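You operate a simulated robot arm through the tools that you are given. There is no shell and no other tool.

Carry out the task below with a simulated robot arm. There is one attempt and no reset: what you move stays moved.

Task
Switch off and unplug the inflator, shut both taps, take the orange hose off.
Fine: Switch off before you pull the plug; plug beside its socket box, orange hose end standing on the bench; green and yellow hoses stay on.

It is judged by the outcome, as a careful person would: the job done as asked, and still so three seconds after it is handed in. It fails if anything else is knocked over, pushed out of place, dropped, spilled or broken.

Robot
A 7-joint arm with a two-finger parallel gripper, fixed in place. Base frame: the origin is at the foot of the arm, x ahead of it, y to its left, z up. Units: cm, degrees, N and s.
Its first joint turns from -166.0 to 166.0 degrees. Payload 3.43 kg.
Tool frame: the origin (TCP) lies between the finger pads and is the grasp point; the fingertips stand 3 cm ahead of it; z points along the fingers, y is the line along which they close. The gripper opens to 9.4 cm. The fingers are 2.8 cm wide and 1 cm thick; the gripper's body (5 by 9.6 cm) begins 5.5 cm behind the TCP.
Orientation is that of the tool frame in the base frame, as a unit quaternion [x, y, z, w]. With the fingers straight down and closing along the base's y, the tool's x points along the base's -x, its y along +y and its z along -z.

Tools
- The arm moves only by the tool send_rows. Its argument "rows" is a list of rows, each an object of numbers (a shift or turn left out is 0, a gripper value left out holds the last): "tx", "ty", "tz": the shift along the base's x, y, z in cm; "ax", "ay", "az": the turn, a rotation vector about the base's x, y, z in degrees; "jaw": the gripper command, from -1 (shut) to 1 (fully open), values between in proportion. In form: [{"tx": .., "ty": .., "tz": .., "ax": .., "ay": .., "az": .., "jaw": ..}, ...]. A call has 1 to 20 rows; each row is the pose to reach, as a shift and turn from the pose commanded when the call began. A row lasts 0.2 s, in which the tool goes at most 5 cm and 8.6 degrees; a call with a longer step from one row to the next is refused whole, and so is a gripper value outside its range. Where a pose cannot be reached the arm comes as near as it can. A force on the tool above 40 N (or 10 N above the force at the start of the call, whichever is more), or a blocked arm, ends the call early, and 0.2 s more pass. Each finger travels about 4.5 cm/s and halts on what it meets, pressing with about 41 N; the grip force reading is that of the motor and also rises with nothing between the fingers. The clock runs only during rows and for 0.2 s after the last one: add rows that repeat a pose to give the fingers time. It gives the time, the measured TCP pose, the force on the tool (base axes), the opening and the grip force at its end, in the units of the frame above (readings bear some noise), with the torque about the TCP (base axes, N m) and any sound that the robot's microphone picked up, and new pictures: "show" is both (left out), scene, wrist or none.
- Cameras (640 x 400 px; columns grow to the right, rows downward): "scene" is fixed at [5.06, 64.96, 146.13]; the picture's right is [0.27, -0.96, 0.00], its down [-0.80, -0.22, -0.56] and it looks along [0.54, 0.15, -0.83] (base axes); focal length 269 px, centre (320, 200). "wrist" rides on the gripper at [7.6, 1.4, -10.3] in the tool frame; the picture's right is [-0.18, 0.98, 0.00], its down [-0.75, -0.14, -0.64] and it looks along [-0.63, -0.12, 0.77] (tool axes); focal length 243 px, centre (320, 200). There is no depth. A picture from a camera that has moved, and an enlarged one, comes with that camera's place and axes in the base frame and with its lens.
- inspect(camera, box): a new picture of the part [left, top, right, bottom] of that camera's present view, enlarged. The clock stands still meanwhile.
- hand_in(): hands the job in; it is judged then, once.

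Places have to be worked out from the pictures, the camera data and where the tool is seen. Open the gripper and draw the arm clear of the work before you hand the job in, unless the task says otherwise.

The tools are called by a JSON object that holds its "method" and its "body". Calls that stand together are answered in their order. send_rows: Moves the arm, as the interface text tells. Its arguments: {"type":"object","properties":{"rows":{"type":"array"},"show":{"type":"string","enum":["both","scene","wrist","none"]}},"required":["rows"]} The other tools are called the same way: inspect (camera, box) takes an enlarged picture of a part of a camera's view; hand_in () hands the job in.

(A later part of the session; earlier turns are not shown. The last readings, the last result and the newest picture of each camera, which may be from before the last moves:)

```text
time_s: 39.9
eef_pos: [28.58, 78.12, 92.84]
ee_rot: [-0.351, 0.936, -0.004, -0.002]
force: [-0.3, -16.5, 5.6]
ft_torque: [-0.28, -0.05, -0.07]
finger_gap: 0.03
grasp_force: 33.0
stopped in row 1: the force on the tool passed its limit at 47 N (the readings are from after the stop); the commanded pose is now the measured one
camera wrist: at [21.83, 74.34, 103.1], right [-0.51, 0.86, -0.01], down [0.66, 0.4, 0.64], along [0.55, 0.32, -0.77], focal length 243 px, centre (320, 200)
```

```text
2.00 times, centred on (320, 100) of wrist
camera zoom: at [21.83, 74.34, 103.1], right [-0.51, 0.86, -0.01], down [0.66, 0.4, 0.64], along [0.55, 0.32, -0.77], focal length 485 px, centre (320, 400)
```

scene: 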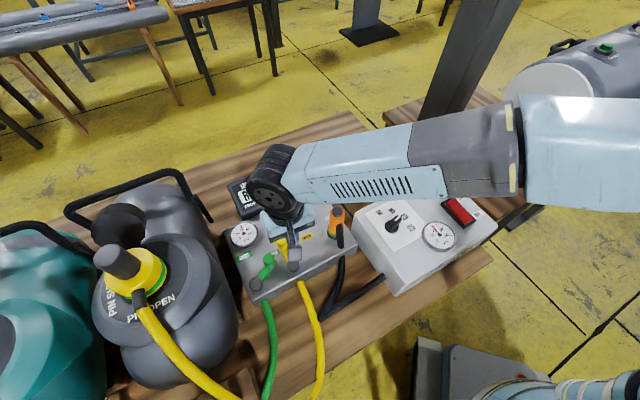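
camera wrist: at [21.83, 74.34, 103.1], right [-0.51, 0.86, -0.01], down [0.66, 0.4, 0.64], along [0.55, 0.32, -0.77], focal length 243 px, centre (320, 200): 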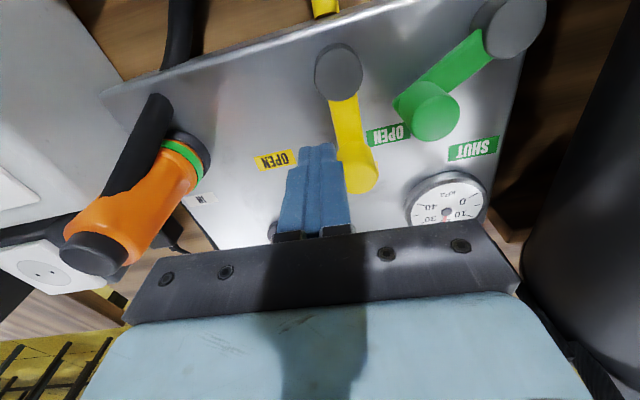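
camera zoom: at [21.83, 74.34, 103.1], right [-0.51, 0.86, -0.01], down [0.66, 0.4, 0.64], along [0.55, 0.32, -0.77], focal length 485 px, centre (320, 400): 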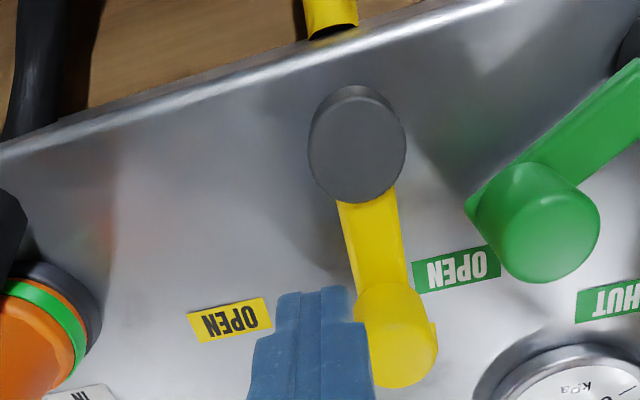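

It is the hard end stop (47 N), so yellow is SHUT. Next is green: I'll back off, rise, and go to behind the green knob at yaw -15°.

{"method": "send_rows", "body": {"rows": [{"tx": 0.5, "ty": -0.5, "tz": 0}, {"tx": 0.8, "ty": -0.8, "tz": 3}, {"tx": 0.8, "ty": -0.8, "tz": 7}, {"tx": 0.8, "ty": -0.8, "tz": 11}, {"tx": -1, "ty": -0.8, "tz": 13, "az": -8}, {"tx": -2.5, "ty": -0.5, "tz": 13, "az": -16}, {"tx": -4, "ty": -0.3, "tz": 13, "az": -24}, {"tx": -5.5, "ty": 0, "tz": 13, "az": -32}, {"tx": -6.8, "ty": 0, "tz": 13, "az": -40}, {"tx": -7.6, "ty": 0.1, "tz": 13, "az": -48}, {"tx": -7.6, "ty": 0.1, "tz": 13, "az": -56}, {"tx": -7.6, "ty": 0.1, "tz": 13, "az": -56}]}}

{"method": "inspect", "body": {"camera": "wrist", "box": [200, 0, 520, 200]}}

{"method": "inspect", "body": {"camera": "scene", "box": [220, 190, 370, 310]}}

```text
time_s: 42.5
eef_pos: [20.88, 78.32, 105.8]
ee_rot: [0.13, 0.992, -0.004, -0.002]
force: [-0.3, 0.6, 0.2]
ft_torque: [-0.01, 0.01, -0.03]
finger_gap: 0.0
grasp_force: 32.7
camera wrist: at [13.78, 81.95, 115.95], right [0.43, 0.9, -0.01], down [0.7, -0.33, 0.64], along [0.58, -0.28, -0.77], focal length 243 px, centre (320, 200)
```

scene: 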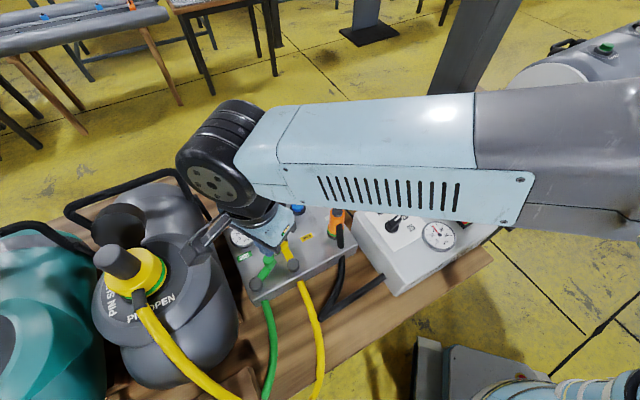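
wrist: 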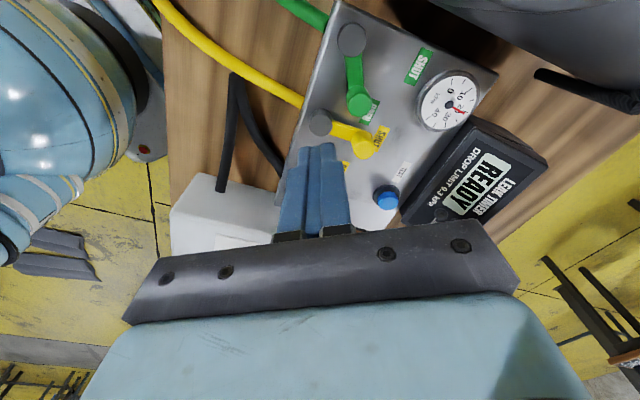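

```text
2.00 times, centred on (360, 100) of wrist
camera zoom: at [13.78, 81.95, 115.95], right [0.43, 0.9, -0.01], down [0.7, -0.33, 0.64], along [0.58, -0.28, -0.77], focal length 485 px, centre (240, 400)
```

zoom: 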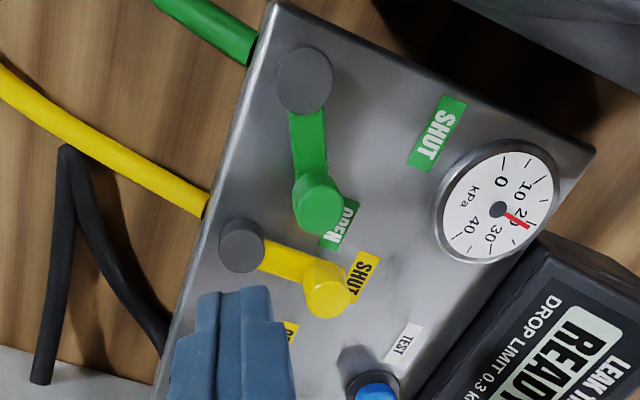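

```text
3.33 times, centred on (295, 250) of scene
camera zoom: at [5.06, 64.96, 146.13], right [0.27, -0.96, 0.0], down [-0.8, -0.22, -0.56], along [0.54, 0.15, -0.83], focal length 896 px, centre (403, 33)
```

zoom: 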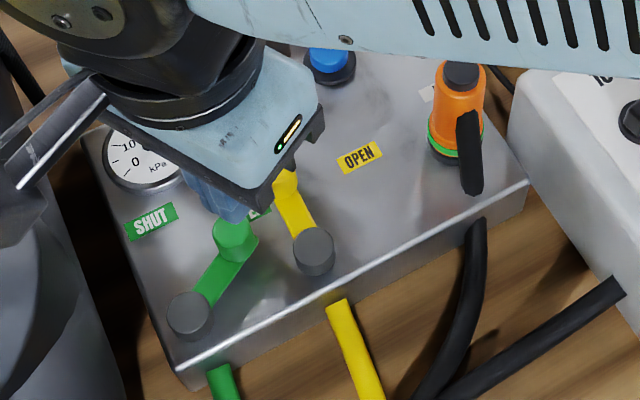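

The wrist camera would come close to the big jug at this yaw, so I'm changing the approach. At yaw +45° the camera faces the robot side, and I'll push the green knob in two strokes: first away from the front edge, then sideways toward SHUT. Moving to in front of the green lever first.

{"method": "send_rows", "body": {"rows": [{"az": 8}, {"az": 16}, {"az": 24}, {"az": 32}, {"az": 40}, {"az": 48}, {"az": 55, "tx": -0.5, "ty": 0.4}, {"az": 60, "tx": -0.9, "ty": 0.7}, {"az": 60, "tx": -0.9, "ty": 0.7, "tz": -4}, {"az": 60, "tx": -0.9, "ty": 0.7, "tz": -7}, {"az": 60, "tx": -0.9, "ty": 0.7, "tz": -7}]}}

{"method": "inspect", "body": {"camera": "wrist", "box": [200, 0, 520, 200]}}

{"method": "inspect", "body": {"camera": "scene", "box": [210, 190, 360, 310]}}

```text
time_s: 44.9
eef_pos: [20.02, 79.14, 98.81]
ee_rot: [-0.385, 0.923, -0.004, -0.001]
force: [0.4, 0.0, 0.4]
ft_torque: [0.05, -0.03, -0.01]
finger_gap: 0.02
grasp_force: 33.3
camera wrist: at [13.49, 74.95, 109.14], right [-0.57, 0.82, -0.01], down [0.63, 0.44, 0.64], along [0.53, 0.36, -0.77], focal length 243 px, centre (320, 200)
```

scene: 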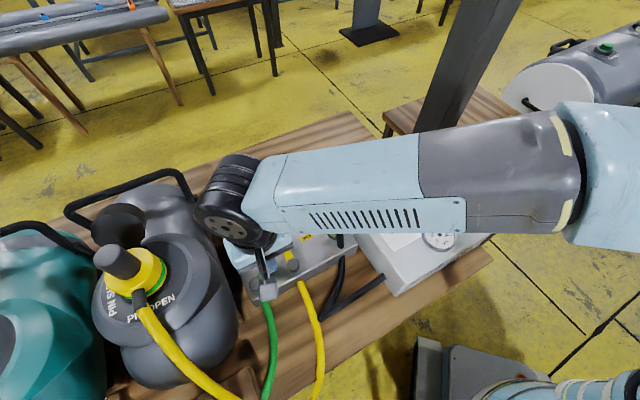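
wrist: 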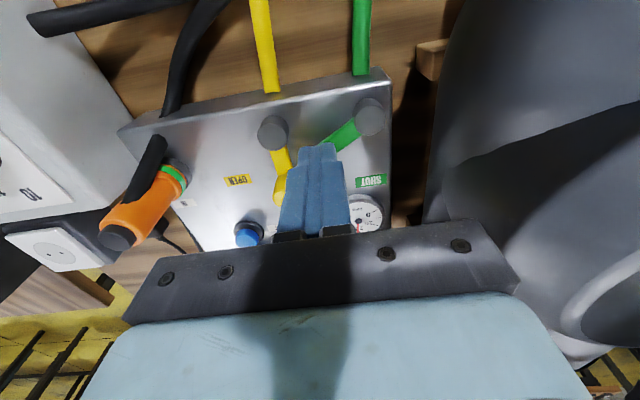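

```text
2.00 times, centred on (360, 100) of wrist
camera zoom: at [13.49, 74.95, 109.14], right [-0.57, 0.82, -0.01], down [0.63, 0.44, 0.64], along [0.53, 0.36, -0.77], focal length 485 px, centre (240, 400)
```

zoom: 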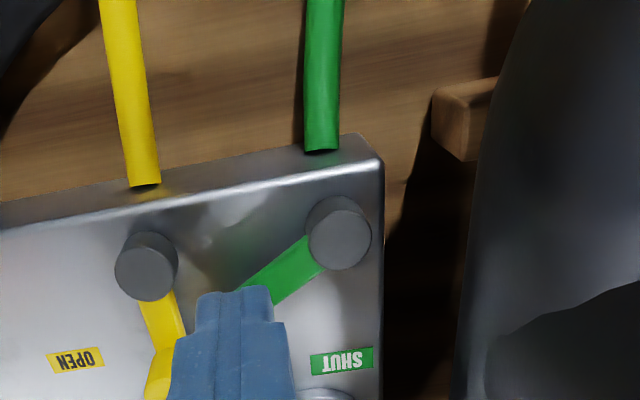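

```text
3.33 times, centred on (285, 250) of scene
camera zoom: at [5.06, 64.96, 146.13], right [0.27, -0.96, 0.0], down [-0.8, -0.22, -0.56], along [0.54, 0.15, -0.83], focal length 896 px, centre (437, 33)
```

zoom: 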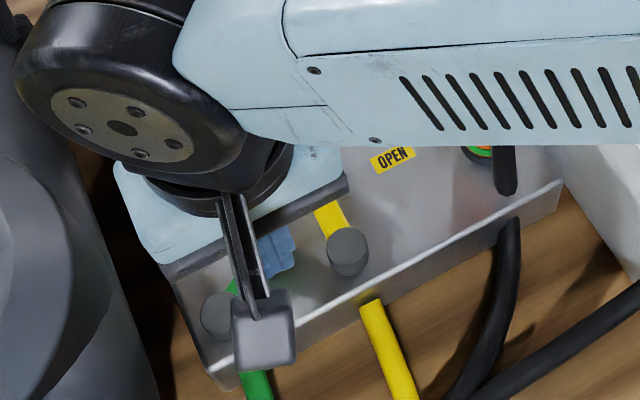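

The slot in front of the green knob looks free but tight to the lever, so I'll back 0.5 cm toward the front edge and descend to tip z≈90.2.

{"method": "send_rows", "body": {"rows": [{"tx": -0.4, "ty": -0.4, "tz": -2}, {"tx": -0.4, "ty": -0.4, "tz": -4}, {"tx": -0.4, "ty": -0.4, "tz": -5.6}, {"tx": -0.4, "ty": -0.4, "tz": -5.6}]}}

{"method": "inspect", "body": {"camera": "wrist", "box": [220, 40, 460, 220]}}

{"method": "inspect", "body": {"camera": "scene", "box": [210, 190, 360, 310]}}

```text
time_s: 45.9
eef_pos: [19.79, 78.6, 93.02]
ee_rot: [-0.384, 0.923, -0.003, -0.001]
force: [0.7, 0.2, 0.1]
ft_torque: [0.01, 0.02, 0.0]
finger_gap: 0.0
grasp_force: 33.1
camera wrist: at [13.12, 74.49, 103.28], right [-0.57, 0.82, -0.01], down [0.63, 0.44, 0.64], along [0.53, 0.36, -0.77], focal length 243 px, centre (320, 200)
```

scene: 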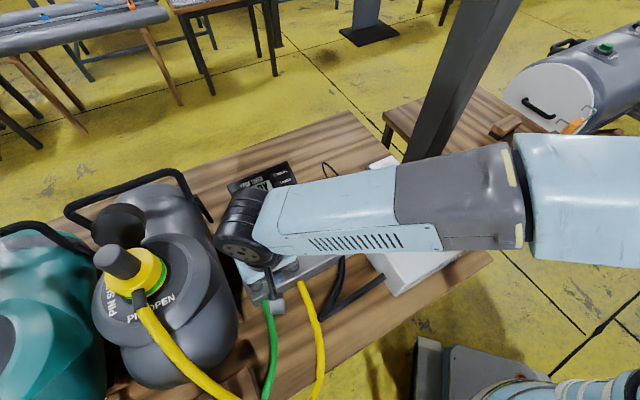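
wrist: 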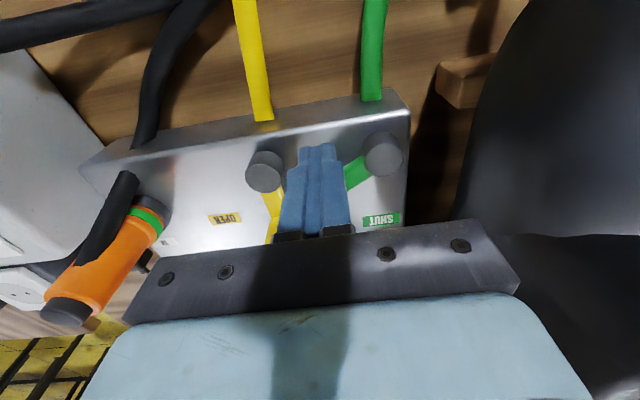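

```text
2.22 times, centred on (340, 130) of wrist
camera zoom: at [13.12, 74.49, 103.28], right [-0.57, 0.82, -0.01], down [0.63, 0.44, 0.64], along [0.53, 0.36, -0.77], focal length 539 px, centre (276, 356)
```

zoom: 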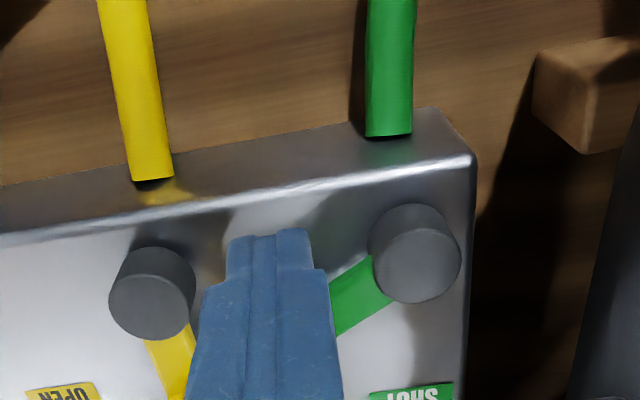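

```text
3.33 times, centred on (285, 250) of scene
camera zoom: at [5.06, 64.96, 146.13], right [0.27, -0.96, 0.0], down [-0.8, -0.22, -0.56], along [0.54, 0.15, -0.83], focal length 896 px, centre (437, 33)
```

zoom: 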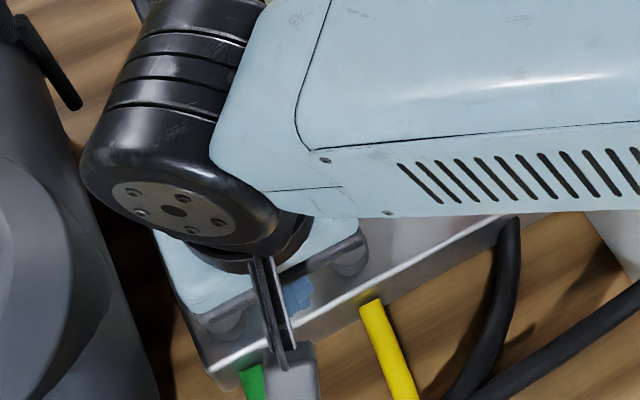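

Clear of both pivot caps. First stroke: push the green knob inward following its arc.

{"method": "send_rows", "body": {"rows": [{"tx": 0.35, "ty": 0.4}, {"tx": 0.66, "ty": 0.8}, {"tx": 0.73, "ty": 1.58}, {"tx": 0.87, "ty": 2.14}, {"tx": 0.92, "ty": 2.62}, {"tx": 0.99, "ty": 2.97}, {"tx": 0.99, "ty": 2.97}]}}

{"method": "inspect", "body": {"camera": "wrist", "box": [220, 40, 460, 220]}}

{"method": "inspect", "body": {"camera": "scene", "box": [210, 190, 360, 310]}}

```text
time_s: 47.5
eef_pos: [20.73, 81.53, 93.3]
ee_rot: [-0.384, 0.923, -0.003, 0.0]
force: [-1.2, -0.3, -0.1]
ft_torque: [-0.02, 0.04, -0.01]
finger_gap: 0.0
grasp_force: 32.7
camera wrist: at [14.22, 77.42, 103.51], right [-0.57, 0.82, -0.01], down [0.63, 0.44, 0.64], along [0.53, 0.36, -0.77], focal length 243 px, centre (320, 200)
```

scene: 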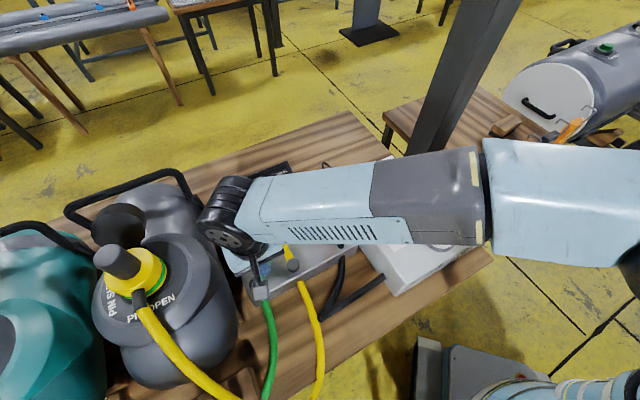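
wrist: 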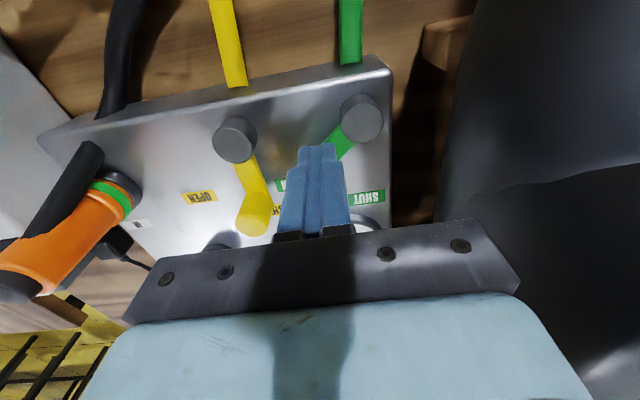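

```text
2.22 times, centred on (340, 130) of wrist
camera zoom: at [14.22, 77.42, 103.51], right [-0.57, 0.82, -0.01], down [0.63, 0.44, 0.64], along [0.53, 0.36, -0.77], focal length 539 px, centre (276, 356)
```

zoom: 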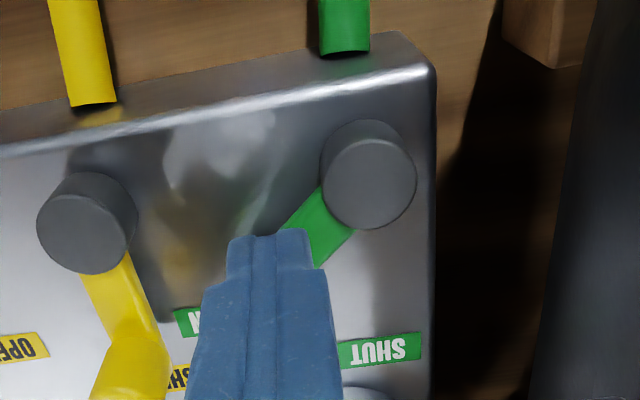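

```text
3.33 times, centred on (285, 250) of scene
camera zoom: at [5.06, 64.96, 146.13], right [0.27, -0.96, 0.0], down [-0.8, -0.22, -0.56], along [0.54, 0.15, -0.83], focal length 896 px, centre (437, 33)
```

zoom: 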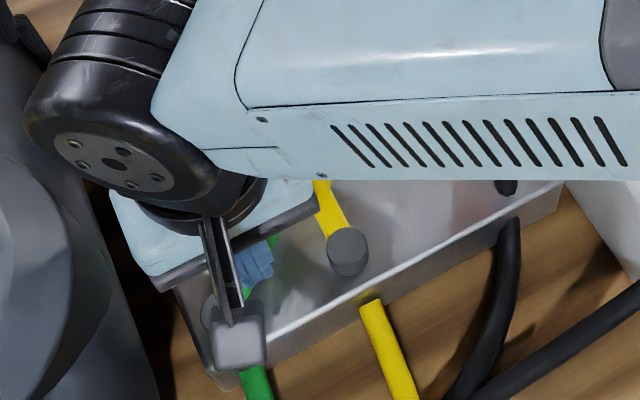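

The lever has turned to roughly 55° in the box frame, and the OPEN label is uncovered. Next I'll step around to the knob's right side for the sideways stroke.

{"method": "send_rows", "body": {"rows": [{"tx": -0.35, "ty": -0.35}, {"tx": 0.45, "ty": -1.15}, {"tx": 1.27, "ty": -1.98}, {"tx": 1.9, "ty": -1.4}, {"tx": 2.47, "ty": -0.78}, {"tx": 3.1, "ty": -0.2}, {"tx": 3.54, "ty": 0.28}, {"tx": 3.54, "ty": 0.28}]}}

{"method": "inspect", "body": {"camera": "wrist", "box": [220, 40, 460, 220]}}

```text
time_s: 49.3
eef_pos: [24.21, 81.8, 93.22]
ee_rot: [-0.385, 0.923, -0.003, -0.001]
force: [-0.1, -0.1, -0.3]
ft_torque: [0.01, 0.02, -0.04]
finger_gap: 0.01
grasp_force: 33.2
camera wrist: at [17.66, 77.66, 103.45], right [-0.57, 0.82, -0.01], down [0.63, 0.44, 0.64], along [0.53, 0.36, -0.77], focal length 243 px, centre (320, 200)
```

scene: 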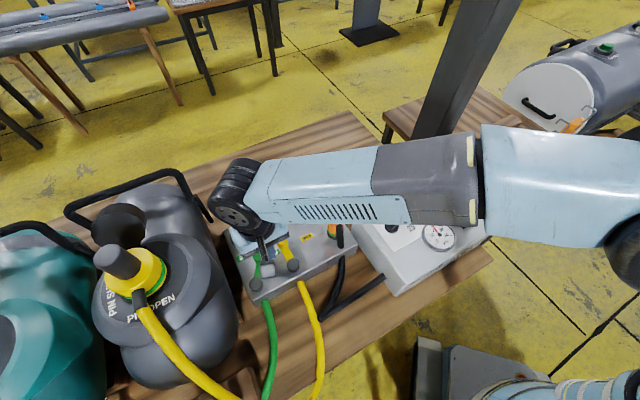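
wrist: 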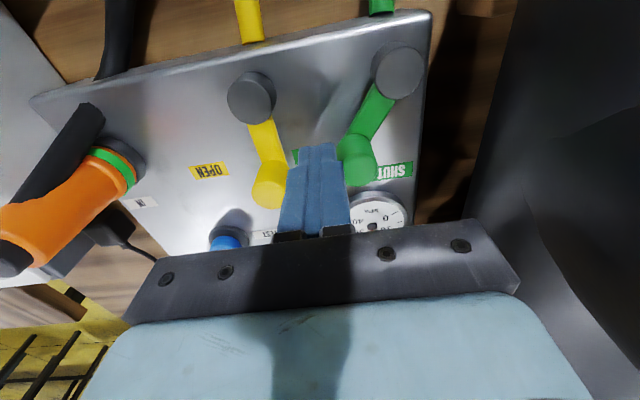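

```text
2.22 times, centred on (340, 130) of wrist
camera zoom: at [17.66, 77.66, 103.45], right [-0.57, 0.82, -0.01], down [0.63, 0.44, 0.64], along [0.53, 0.36, -0.77], focal length 539 px, centre (276, 356)
```

zoom: 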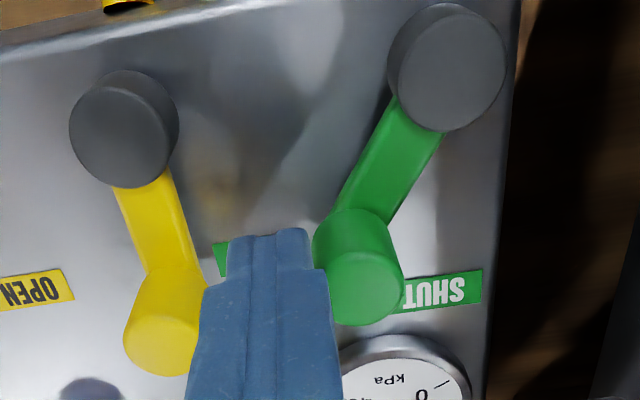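

The fingers sit between the two knobs. Second stroke: push the green knob sideways until it meets its stop.

{"method": "send_rows", "body": {"rows": [{"tx": -0.4, "ty": 0.73}, {"tx": -0.82, "ty": 1.44}, {"tx": -1.24, "ty": 2.15}, {"tx": -1.5, "ty": 2.4}, {"tx": -1.74, "ty": 2.64}, {"tx": -1.92, "ty": 2.82}, {"tx": -2.09, "ty": 3.0}]}}

{"method": "inspect", "body": {"camera": "wrist", "box": [220, 40, 460, 220]}}

```text
time_s: 51.1
eef_pos: [22.38, 84.44, 93.19]
ee_rot: [-0.382, 0.924, -0.007, -0.001]
force: [3.0, -14.3, 4.6]
ft_torque: [-0.25, -0.1, -0.06]
finger_gap: 0.0
grasp_force: 33.3
stopped in row 7: the force on the tool passed its limit at 41 N (the readings are from after the stop); the commanded pose is now the measured one
camera wrist: at [15.95, 80.43, 103.43], right [-0.57, 0.82, -0.01], down [0.63, 0.44, 0.64], along [0.53, 0.35, -0.77], focal length 243 px, centre (320, 200)
```

scene: 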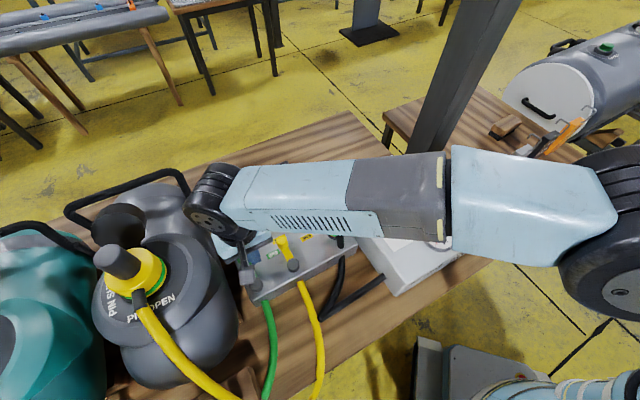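
wrist: 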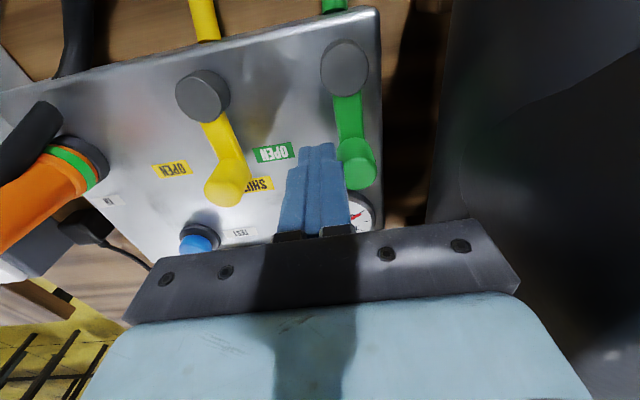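

```text
2.22 times, centred on (340, 130) of wrist
camera zoom: at [15.95, 80.43, 103.43], right [-0.57, 0.82, -0.01], down [0.63, 0.44, 0.64], along [0.53, 0.35, -0.77], focal length 539 px, centre (276, 356)
```

zoom: 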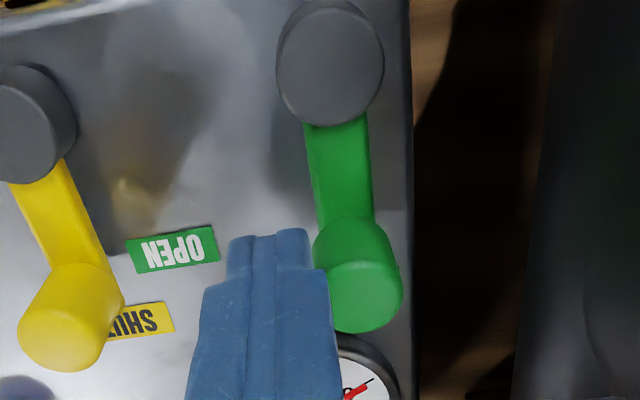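

Green also hit its stop (41 N) with the lever pointing at SHUT, so both taps are shut. I'll back off, rise, and hover above the orange coupling at about (35.2, 69.5).

{"method": "send_rows", "body": {"rows": [{"tx": 0.4, "ty": -0.4}, {"tx": 0.5, "ty": -0.5, "tz": 3}, {"tx": 0.5, "ty": -0.5, "tz": 7}, {"tx": 0.5, "ty": -0.5, "tz": 11}, {"tx": 2, "ty": -3, "tz": 12, "jaw": 0.2}, {"tx": 4, "ty": -6, "tz": 12, "jaw": 0.2}, {"tx": 6.5, "ty": -9, "tz": 12, "jaw": 0.2}, {"tx": 9.5, "ty": -12, "tz": 12, "jaw": 0.2}, {"tx": 12.7, "ty": -14.9, "tz": 12, "jaw": 0.2}, {"tx": 12.7, "ty": -14.9, "tz": 12, "jaw": 0.2}]}}

{"method": "inspect", "body": {"camera": "wrist", "box": [220, 0, 460, 200]}}

{"method": "inspect", "body": {"camera": "scene", "box": [220, 190, 380, 310]}}

```text
time_s: 53.3
eef_pos: [34.91, 70.05, 105.06]
ee_rot: [-0.383, 0.924, -0.006, 0.0]
force: [0.1, -1.1, -0.1]
ft_torque: [-0.03, -0.03, -0.01]
finger_gap: 5.61
grasp_force: 0.1
camera wrist: at [28.37, 65.87, 115.34], right [-0.57, 0.82, -0.01], down [0.63, 0.44, 0.64], along [0.53, 0.35, -0.77], focal length 243 px, centre (320, 200)
```

scene: 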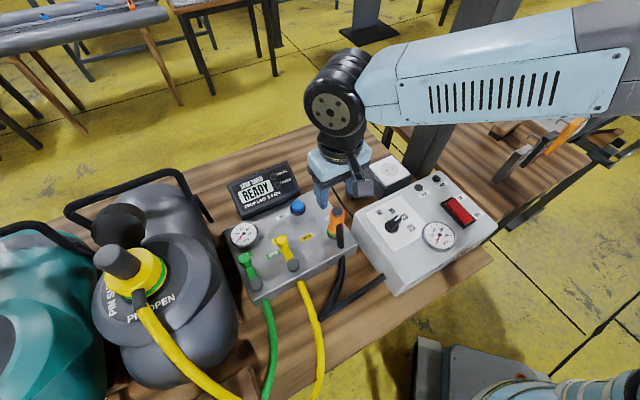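
wrist: 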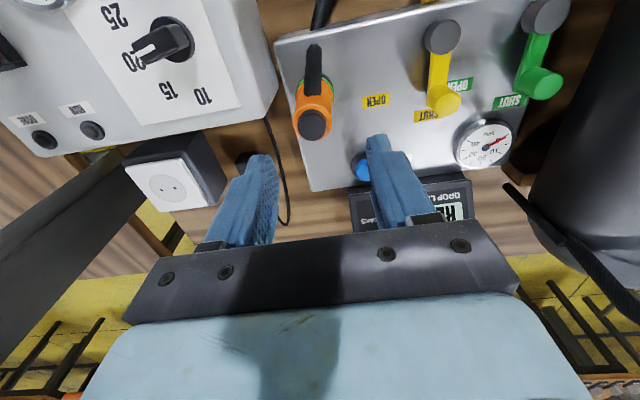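

```text
2.00 times, centred on (340, 100) of wrist
camera zoom: at [28.37, 65.87, 115.34], right [-0.57, 0.82, -0.01], down [0.63, 0.44, 0.64], along [0.53, 0.35, -0.77], focal length 485 px, centre (280, 400)
```

zoom: 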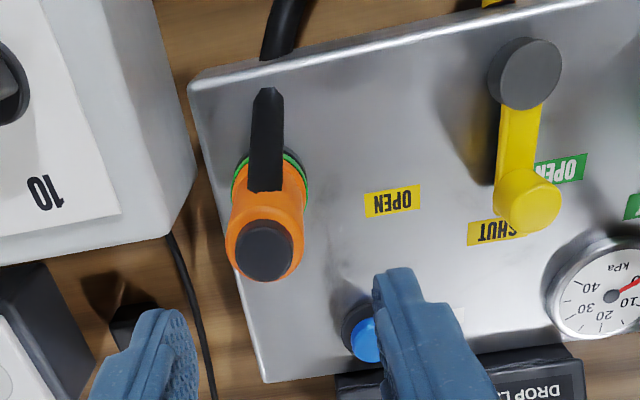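

```text
3.33 times, centred on (300, 250) of scene
camera zoom: at [5.06, 64.96, 146.13], right [0.27, -0.96, 0.0], down [-0.8, -0.22, -0.56], along [0.54, 0.15, -0.83], focal length 896 px, centre (387, 33)
```

zoom: 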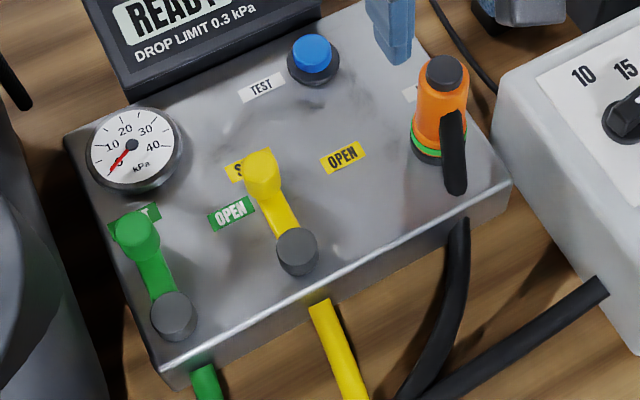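

Both levers are parallel at SHUT. The orange cap is at (35.3, 69.5), so I'll align and lower around its upper body, staying above the inflator's edge.

{"method": "send_rows", "body": {"rows": [{"tx": 0.4, "ty": -0.5, "tz": -3}, {"tx": 0.4, "ty": -0.5, "tz": -6}, {"tx": 0.4, "ty": -0.5, "tz": -8.5}, {"tx": 0.4, "ty": -0.5, "tz": -10}, {"tx": 0.4, "ty": -0.5, "tz": -10}]}}

{"method": "inspect", "body": {"camera": "wrist", "box": [220, 40, 460, 220]}}

{"method": "inspect", "body": {"camera": "scene", "box": [290, 170, 400, 270]}}

```text
time_s: 54.5
eef_pos: [35.29, 69.43, 95.14]
ee_rot: [-0.383, 0.924, -0.007, -0.001]
force: [0.8, 0.3, 1.0]
ft_torque: [0.03, 0.0, 0.01]
finger_gap: 5.64
grasp_force: 0.0
camera wrist: at [28.77, 65.35, 105.36], right [-0.57, 0.82, -0.01], down [0.63, 0.44, 0.64], along [0.53, 0.35, -0.77], focal length 243 px, centre (320, 200)
```

scene: 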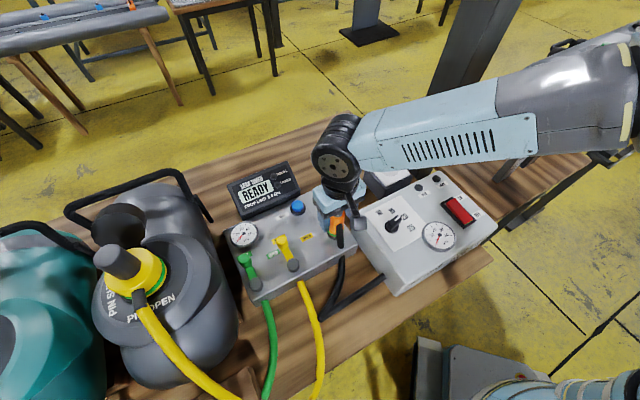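
wrist: 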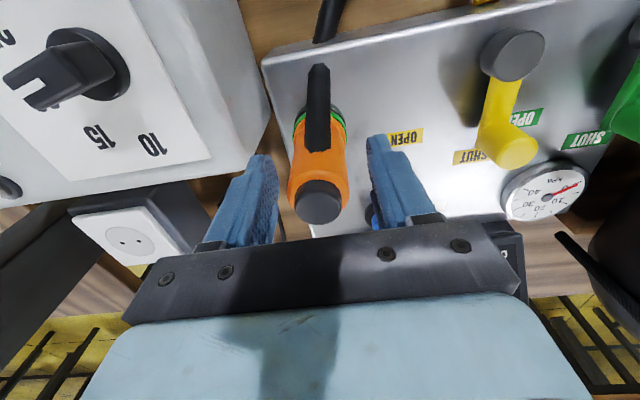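

```text
2.22 times, centred on (340, 130) of wrist
camera zoom: at [28.77, 65.35, 105.36], right [-0.57, 0.82, -0.01], down [0.63, 0.44, 0.64], along [0.53, 0.35, -0.77], focal length 539 px, centre (276, 356)
```

zoom: 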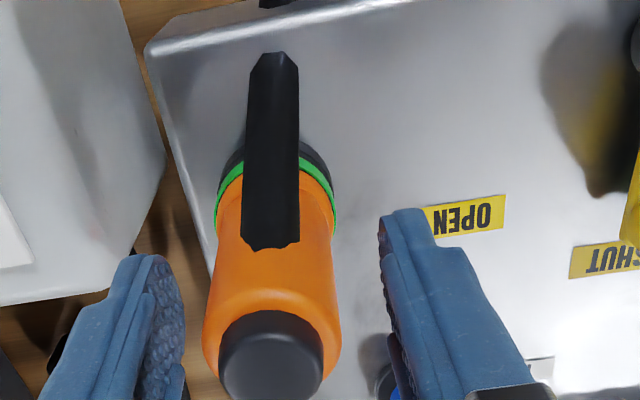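

```text
4.00 times, centred on (345, 220) of scene
camera zoom: at [5.06, 64.96, 146.13], right [0.27, -0.96, 0.0], down [-0.8, -0.22, -0.56], along [0.54, 0.15, -0.83], focal length 1075 px, centre (220, 120)
```

zoom: 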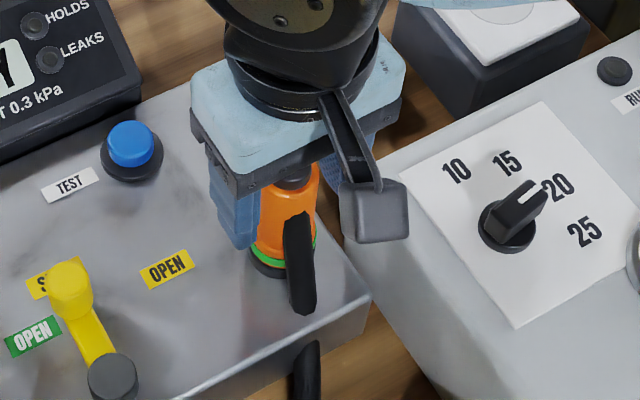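

The coupling is centred between the fingers. I'll go 0.6 cm lower and close.

{"method": "send_rows", "body": {"rows": [{"tz": -0.6, "jaw": 0.2}, {"tz": -0.6, "jaw": -1}, {"tz": -0.6, "jaw": -1}, {"tz": -0.6, "jaw": -1}, {"tz": -0.6, "jaw": -1}, {"tz": -0.6, "jaw": -1}]}}

{"method": "inspect", "body": {"camera": "wrist", "box": [220, 40, 460, 220]}}

```text
time_s: 55.9
eef_pos: [35.26, 69.57, 94.62]
ee_rot: [-0.383, 0.924, -0.005, -0.001]
force: [2.1, -2.1, -0.8]
ft_torque: [-0.11, -0.16, 0.03]
finger_gap: 3.35
grasp_force: 41.3
camera wrist: at [28.78, 65.37, 104.82], right [-0.57, 0.82, -0.01], down [0.63, 0.44, 0.64], along [0.53, 0.36, -0.77], focal length 243 px, centre (320, 200)
```

scene: 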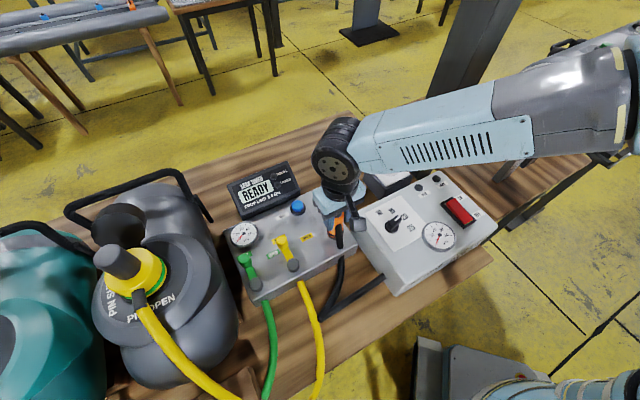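
wrist: 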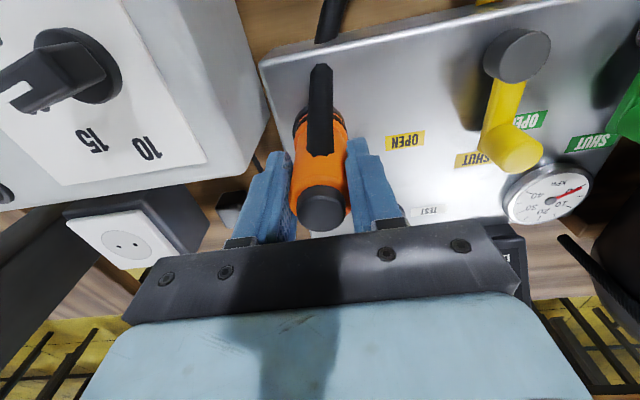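

```text
2.22 times, centred on (340, 130) of wrist
camera zoom: at [28.78, 65.37, 104.82], right [-0.57, 0.82, -0.01], down [0.63, 0.44, 0.64], along [0.53, 0.36, -0.77], focal length 539 px, centre (276, 356)
```

zoom: 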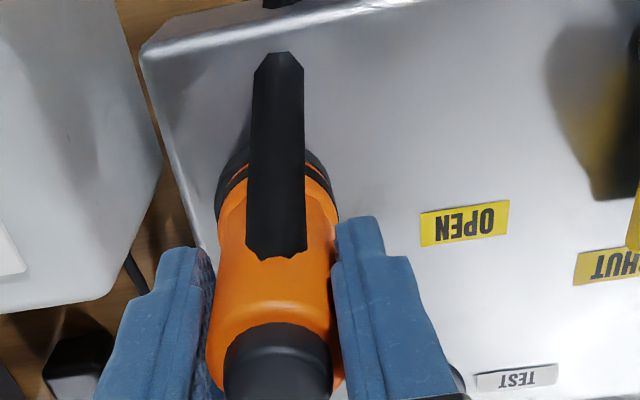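

Squeezing made the green lock ring disappear, so it looks unlocked. I'll pull straight up in small steps.

{"method": "send_rows", "body": {"rows": [{"tz": 0.4}, {"tz": 0.8}, {"tz": 1.2}, {"tz": 1.6}, {"tz": 2.0}, {"tz": 2.4}]}}

{"method": "inspect", "body": {"camera": "wrist", "box": [220, 40, 460, 220]}}

{"method": "inspect", "body": {"camera": "scene", "box": [290, 170, 400, 270]}}

```text
time_s: 57.3
eef_pos: [35.53, 69.24, 96.92]
ee_rot: [-0.383, 0.924, -0.006, 0.0]
force: [0.4, 0.2, -0.3]
ft_torque: [-0.01, 0.0, -0.04]
finger_gap: 3.34
grasp_force: 40.4
camera wrist: at [28.97, 65.17, 107.21], right [-0.57, 0.82, -0.01], down [0.63, 0.44, 0.64], along [0.53, 0.35, -0.77], focal length 243 px, centre (320, 200)
```

scene: 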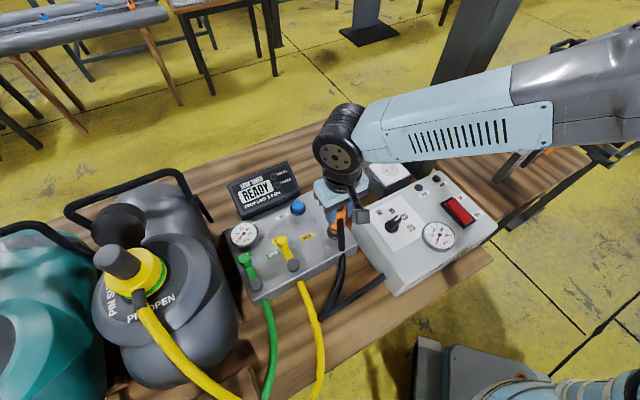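
wrist: 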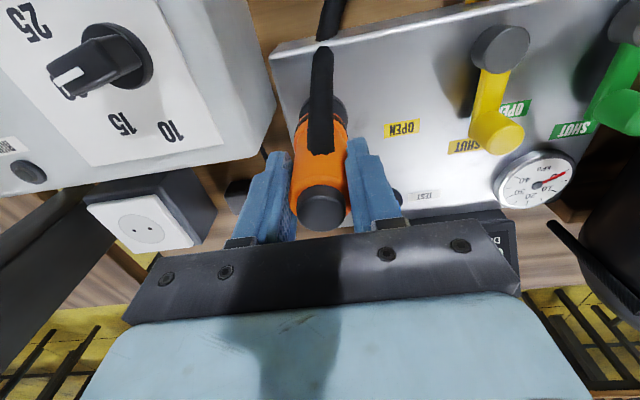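

```text
2.22 times, centred on (340, 130) of wrist
camera zoom: at [28.97, 65.17, 107.21], right [-0.57, 0.82, -0.01], down [0.63, 0.44, 0.64], along [0.53, 0.35, -0.77], focal length 539 px, centre (276, 356)
```

zoom: 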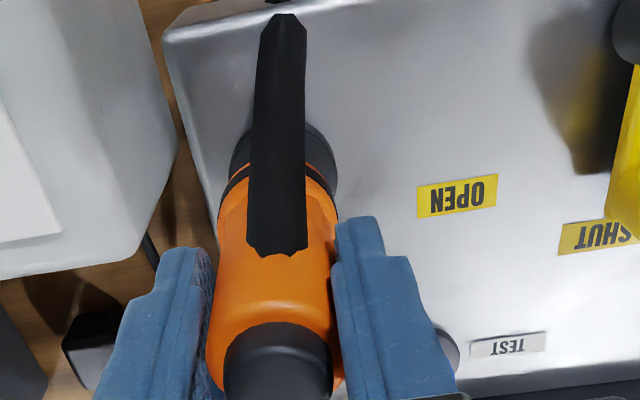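

```text
4.00 times, centred on (345, 220) of scene
camera zoom: at [5.06, 64.96, 146.13], right [0.27, -0.96, 0.0], down [-0.8, -0.22, -0.56], along [0.54, 0.15, -0.83], focal length 1075 px, centre (220, 120)
```

zoom: 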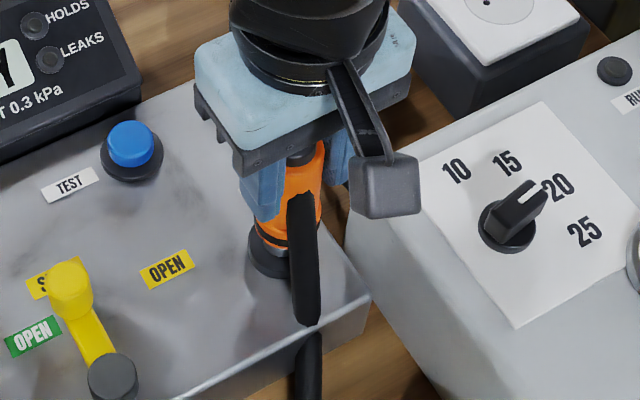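

The coupling is off: the dark port stays on the box. I'll lift further and see how the hose follows.

{"method": "send_rows", "body": {"rows": [{"tz": 1}, {"tz": 2}, {"tz": 3}, {"tz": 4}, {"tz": 5}, {"tz": 5}]}}

{"method": "inspect", "body": {"camera": "scene", "box": [280, 170, 420, 340]}}

{"method": "inspect", "body": {"camera": "wrist", "box": [220, 0, 460, 220]}}

```text
time_s: 58.7
eef_pos: [35.57, 69.22, 101.92]
ee_rot: [-0.384, 0.923, -0.006, -0.001]
force: [0.0, -0.2, -1.1]
ft_torque: [0.0, 0.02, -0.02]
finger_gap: 3.33
grasp_force: 40.8
camera wrist: at [28.97, 65.07, 112.06], right [-0.57, 0.82, -0.01], down [0.63, 0.44, 0.64], along [0.53, 0.35, -0.77], focal length 243 px, centre (320, 200)
```

scene: 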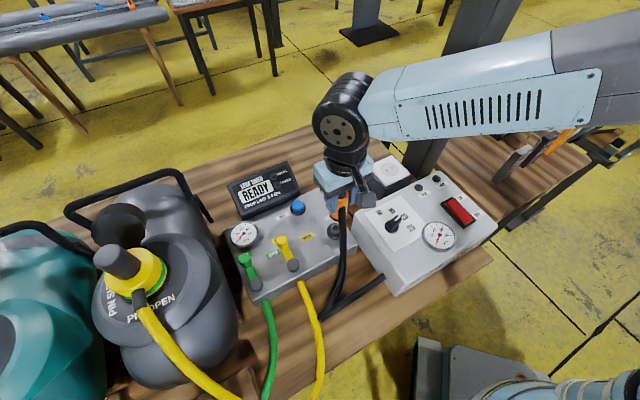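
wrist: 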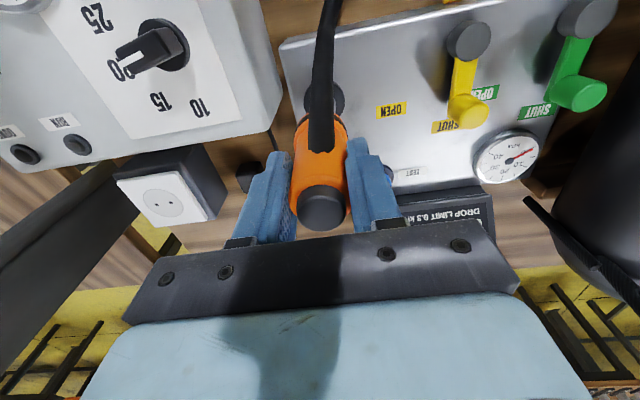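

```text
2.35 times, centred on (350, 255) of scene
camera zoom: at [5.06, 64.96, 146.13], right [0.27, -0.96, 0.0], down [-0.8, -0.22, -0.56], along [0.54, 0.15, -0.83], focal length 632 px, centre (249, 71)
```

zoom: 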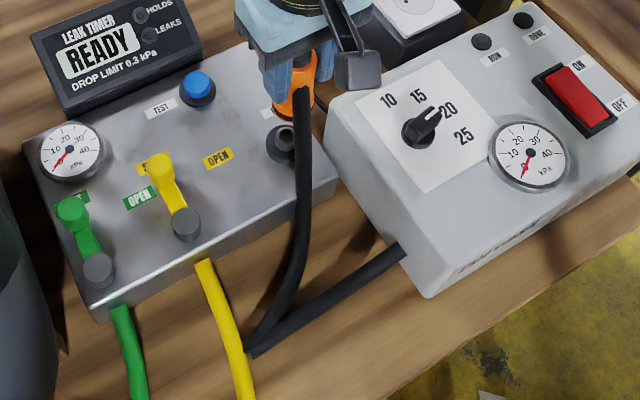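

```text
1.82 times, centred on (340, 110) of wrist
camera zoom: at [28.97, 65.07, 112.06], right [-0.57, 0.82, -0.01], down [0.63, 0.44, 0.64], along [0.53, 0.35, -0.77], focal length 441 px, centre (284, 364)
```

zoom: 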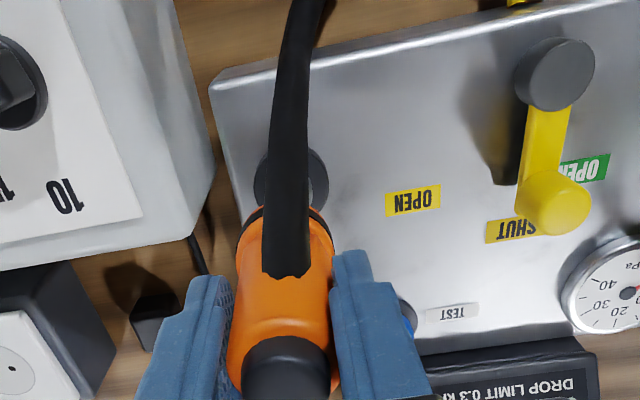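

The hose hangs free now. I'll carry the end forward off the box, over the open bench in front of it at about (26.2, 63.7). I'll turn it -60° on the way so the hose stub points along its natural bend, then partly lower.

{"method": "send_rows", "body": {"rows": [{"tx": -1, "ty": -0.6, "az": -7.5}, {"tx": -2.2, "ty": -1.3, "az": -15}, {"tx": -3.4, "ty": -2, "az": -22.5}, {"tx": -4.6, "ty": -2.7, "az": -30}, {"tx": -5.8, "ty": -3.4, "az": -37.5}, {"tx": -7, "ty": -4.1, "az": -45}, {"tx": -8.2, "ty": -4.8, "az": -52.5}, {"tx": -9.4, "ty": -5.5, "az": -60}, {"tx": -9.4, "ty": -5.5, "tz": -3, "az": -60}, {"tx": -9.4, "ty": -5.5, "tz": -6, "az": -60}, {"tx": -9.4, "ty": -5.5, "tz": -9, "az": -60}, {"tx": -9.4, "ty": -5.5, "tz": -9, "az": -60}]}}

{"method": "inspect", "body": {"camera": "scene", "box": [260, 190, 400, 340]}}

{"method": "inspect", "body": {"camera": "wrist", "box": [180, 0, 460, 220]}}

```text
time_s: 61.3
eef_pos: [26.03, 63.77, 92.81]
ee_rot: [0.129, 0.992, -0.006, -0.003]
force: [1.1, -0.2, -1.2]
ft_torque: [-0.02, -0.01, -0.02]
finger_gap: 3.34
grasp_force: 41.1
camera wrist: at [18.95, 67.27, 103.11], right [0.43, 0.9, -0.01], down [0.7, -0.32, 0.64], along [0.57, -0.28, -0.77], focal length 243 px, centre (320, 200)
```

scene: 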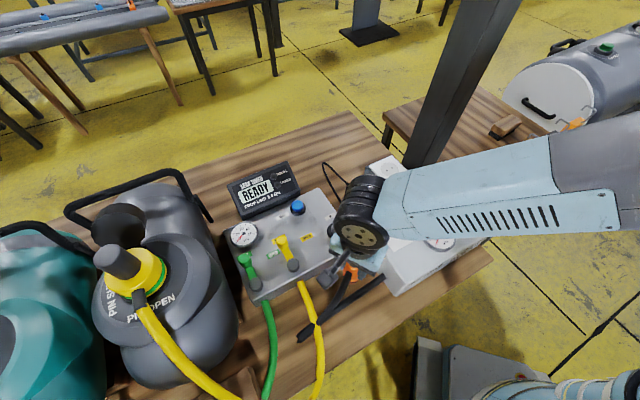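
wrist: 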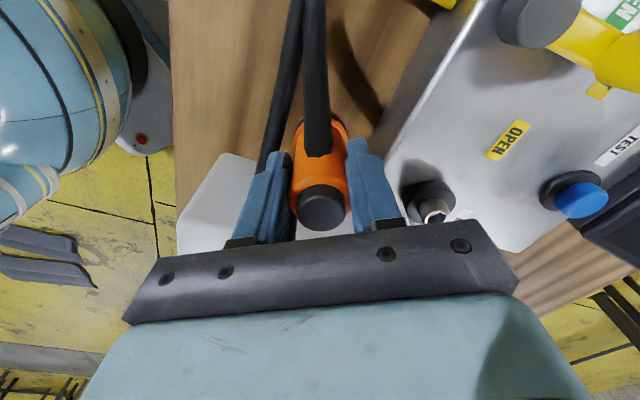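

```text
2.67 times, centred on (330, 265) of scene
camera zoom: at [5.06, 64.96, 146.13], right [0.27, -0.96, 0.0], down [-0.8, -0.22, -0.56], along [0.54, 0.15, -0.83], focal length 716 px, centre (293, 27)
```

zoom: 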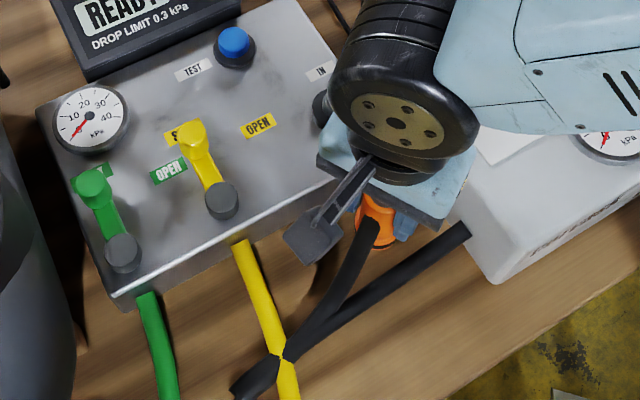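

```text
1.82 times, centred on (320, 110) of wrist
camera zoom: at [18.95, 67.27, 103.11], right [0.43, 0.9, -0.01], down [0.7, -0.32, 0.64], along [0.57, -0.28, -0.77], focal length 441 px, centre (320, 364)
```

zoom: 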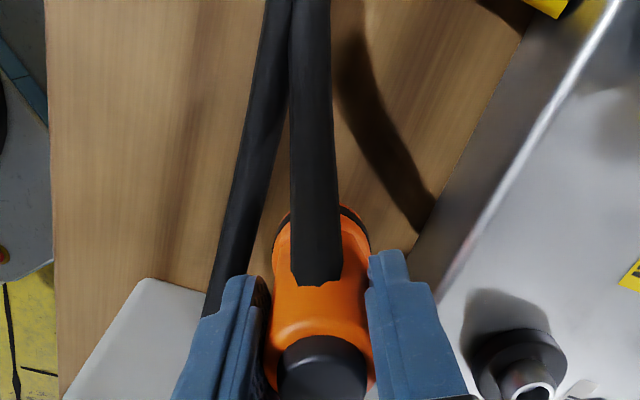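

The hose end is over free bench with no noticeable hose pull (forces and torques are about zero). I'll shift 0.8 cm toward the box to clear the hose leg and lower.

{"method": "send_rows", "body": {"rows": [{"tx": 0.5, "ty": 0.5, "tz": -0.5}, {"tx": 0.5, "ty": 0.5, "tz": -1.5}, {"tx": 0.5, "ty": 0.5, "tz": -2.5}, {"tx": 0.5, "ty": 0.5, "tz": -3.2}, {"tx": 0.5, "ty": 0.5, "tz": -3.2}]}}

{"method": "inspect", "body": {"camera": "wrist", "box": [180, 0, 460, 220]}}

{"method": "inspect", "body": {"camera": "scene", "box": [300, 220, 400, 320]}}

```text
time_s: 62.5
eef_pos: [26.4, 64.33, 89.72]
ee_rot: [0.129, 0.992, -0.005, -0.003]
force: [0.0, 0.0, -1.0]
ft_torque: [0.05, 0.0, -0.01]
finger_gap: 3.34
grasp_force: 40.8
camera wrist: at [19.46, 67.84, 99.95], right [0.43, 0.9, -0.01], down [0.7, -0.32, 0.64], along [0.57, -0.28, -0.77], focal length 243 px, centre (320, 200)
```

scene: 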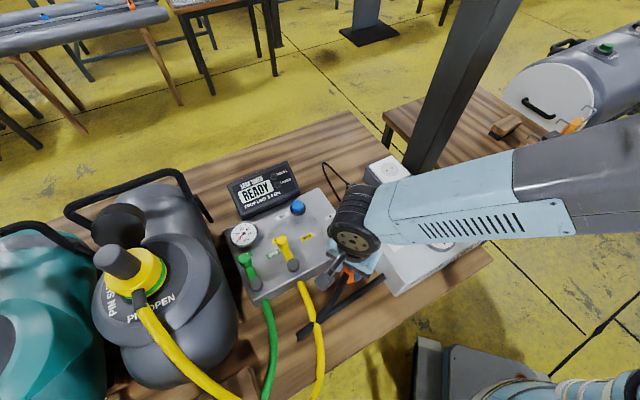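
wrist: 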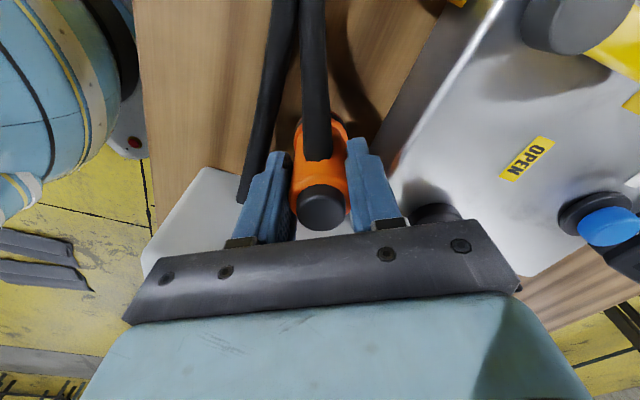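

```text
1.82 times, centred on (320, 110) of wrist
camera zoom: at [19.46, 67.84, 99.95], right [0.43, 0.9, -0.01], down [0.7, -0.32, 0.64], along [0.57, -0.28, -0.77], focal length 441 px, centre (320, 364)
```

zoom: 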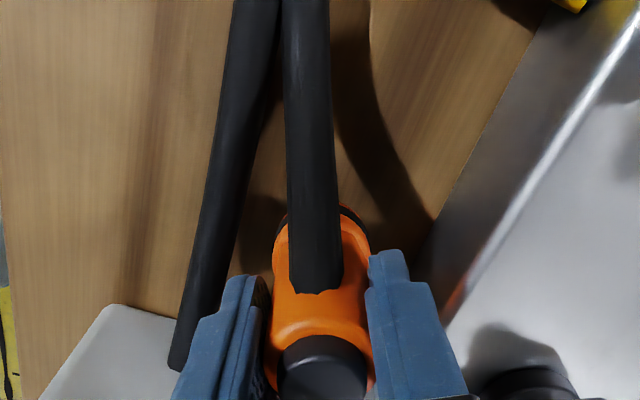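

```text
4.00 times, centred on (350, 270) of scene
camera zoom: at [5.06, 64.96, 146.13], right [0.27, -0.96, 0.0], down [-0.8, -0.22, -0.56], along [0.54, 0.15, -0.83], focal length 1075 px, centre (200, -80)
```

zoom: 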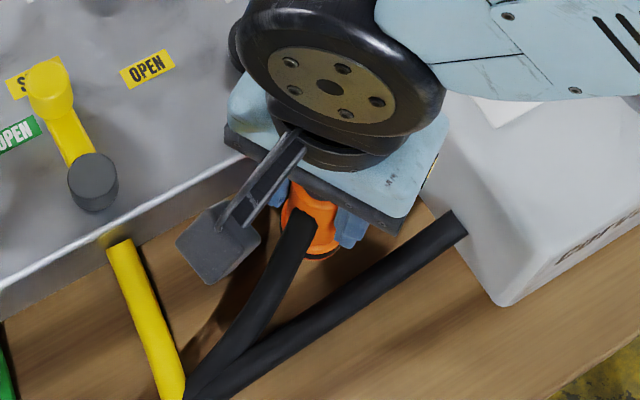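

Clear of both the box and the hose leg. Lowering slowly to feel for the bench.

{"method": "send_rows", "body": {"rows": [{"tz": -0.3}, {"tz": -0.6}, {"tz": -0.9}, {"tz": -1.2}], "show": "none"}}

```text
time_s: 63.5
eef_pos: [26.6, 64.31, 88.58]
ee_rot: [0.13, 0.992, -0.006, -0.003]
force: [0.1, -0.5, 0.1]
ft_torque: [0.01, 0.0, 0.0]
finger_gap: 3.34
grasp_force: 40.8
```

No contact yet; continuing.

{"method": "send_rows", "body": {"rows": [{"tz": -0.25}, {"tz": -0.5}, {"tz": -0.7}], "show": "none"}}

```text
time_s: 64.3
eef_pos: [26.55, 64.16, 87.83]
ee_rot: [0.13, 0.992, -0.005, -0.003]
force: [0.1, -0.8, -0.8]
ft_torque: [-0.01, 0.0, -0.01]
finger_gap: 3.32
grasp_force: 41.5
```

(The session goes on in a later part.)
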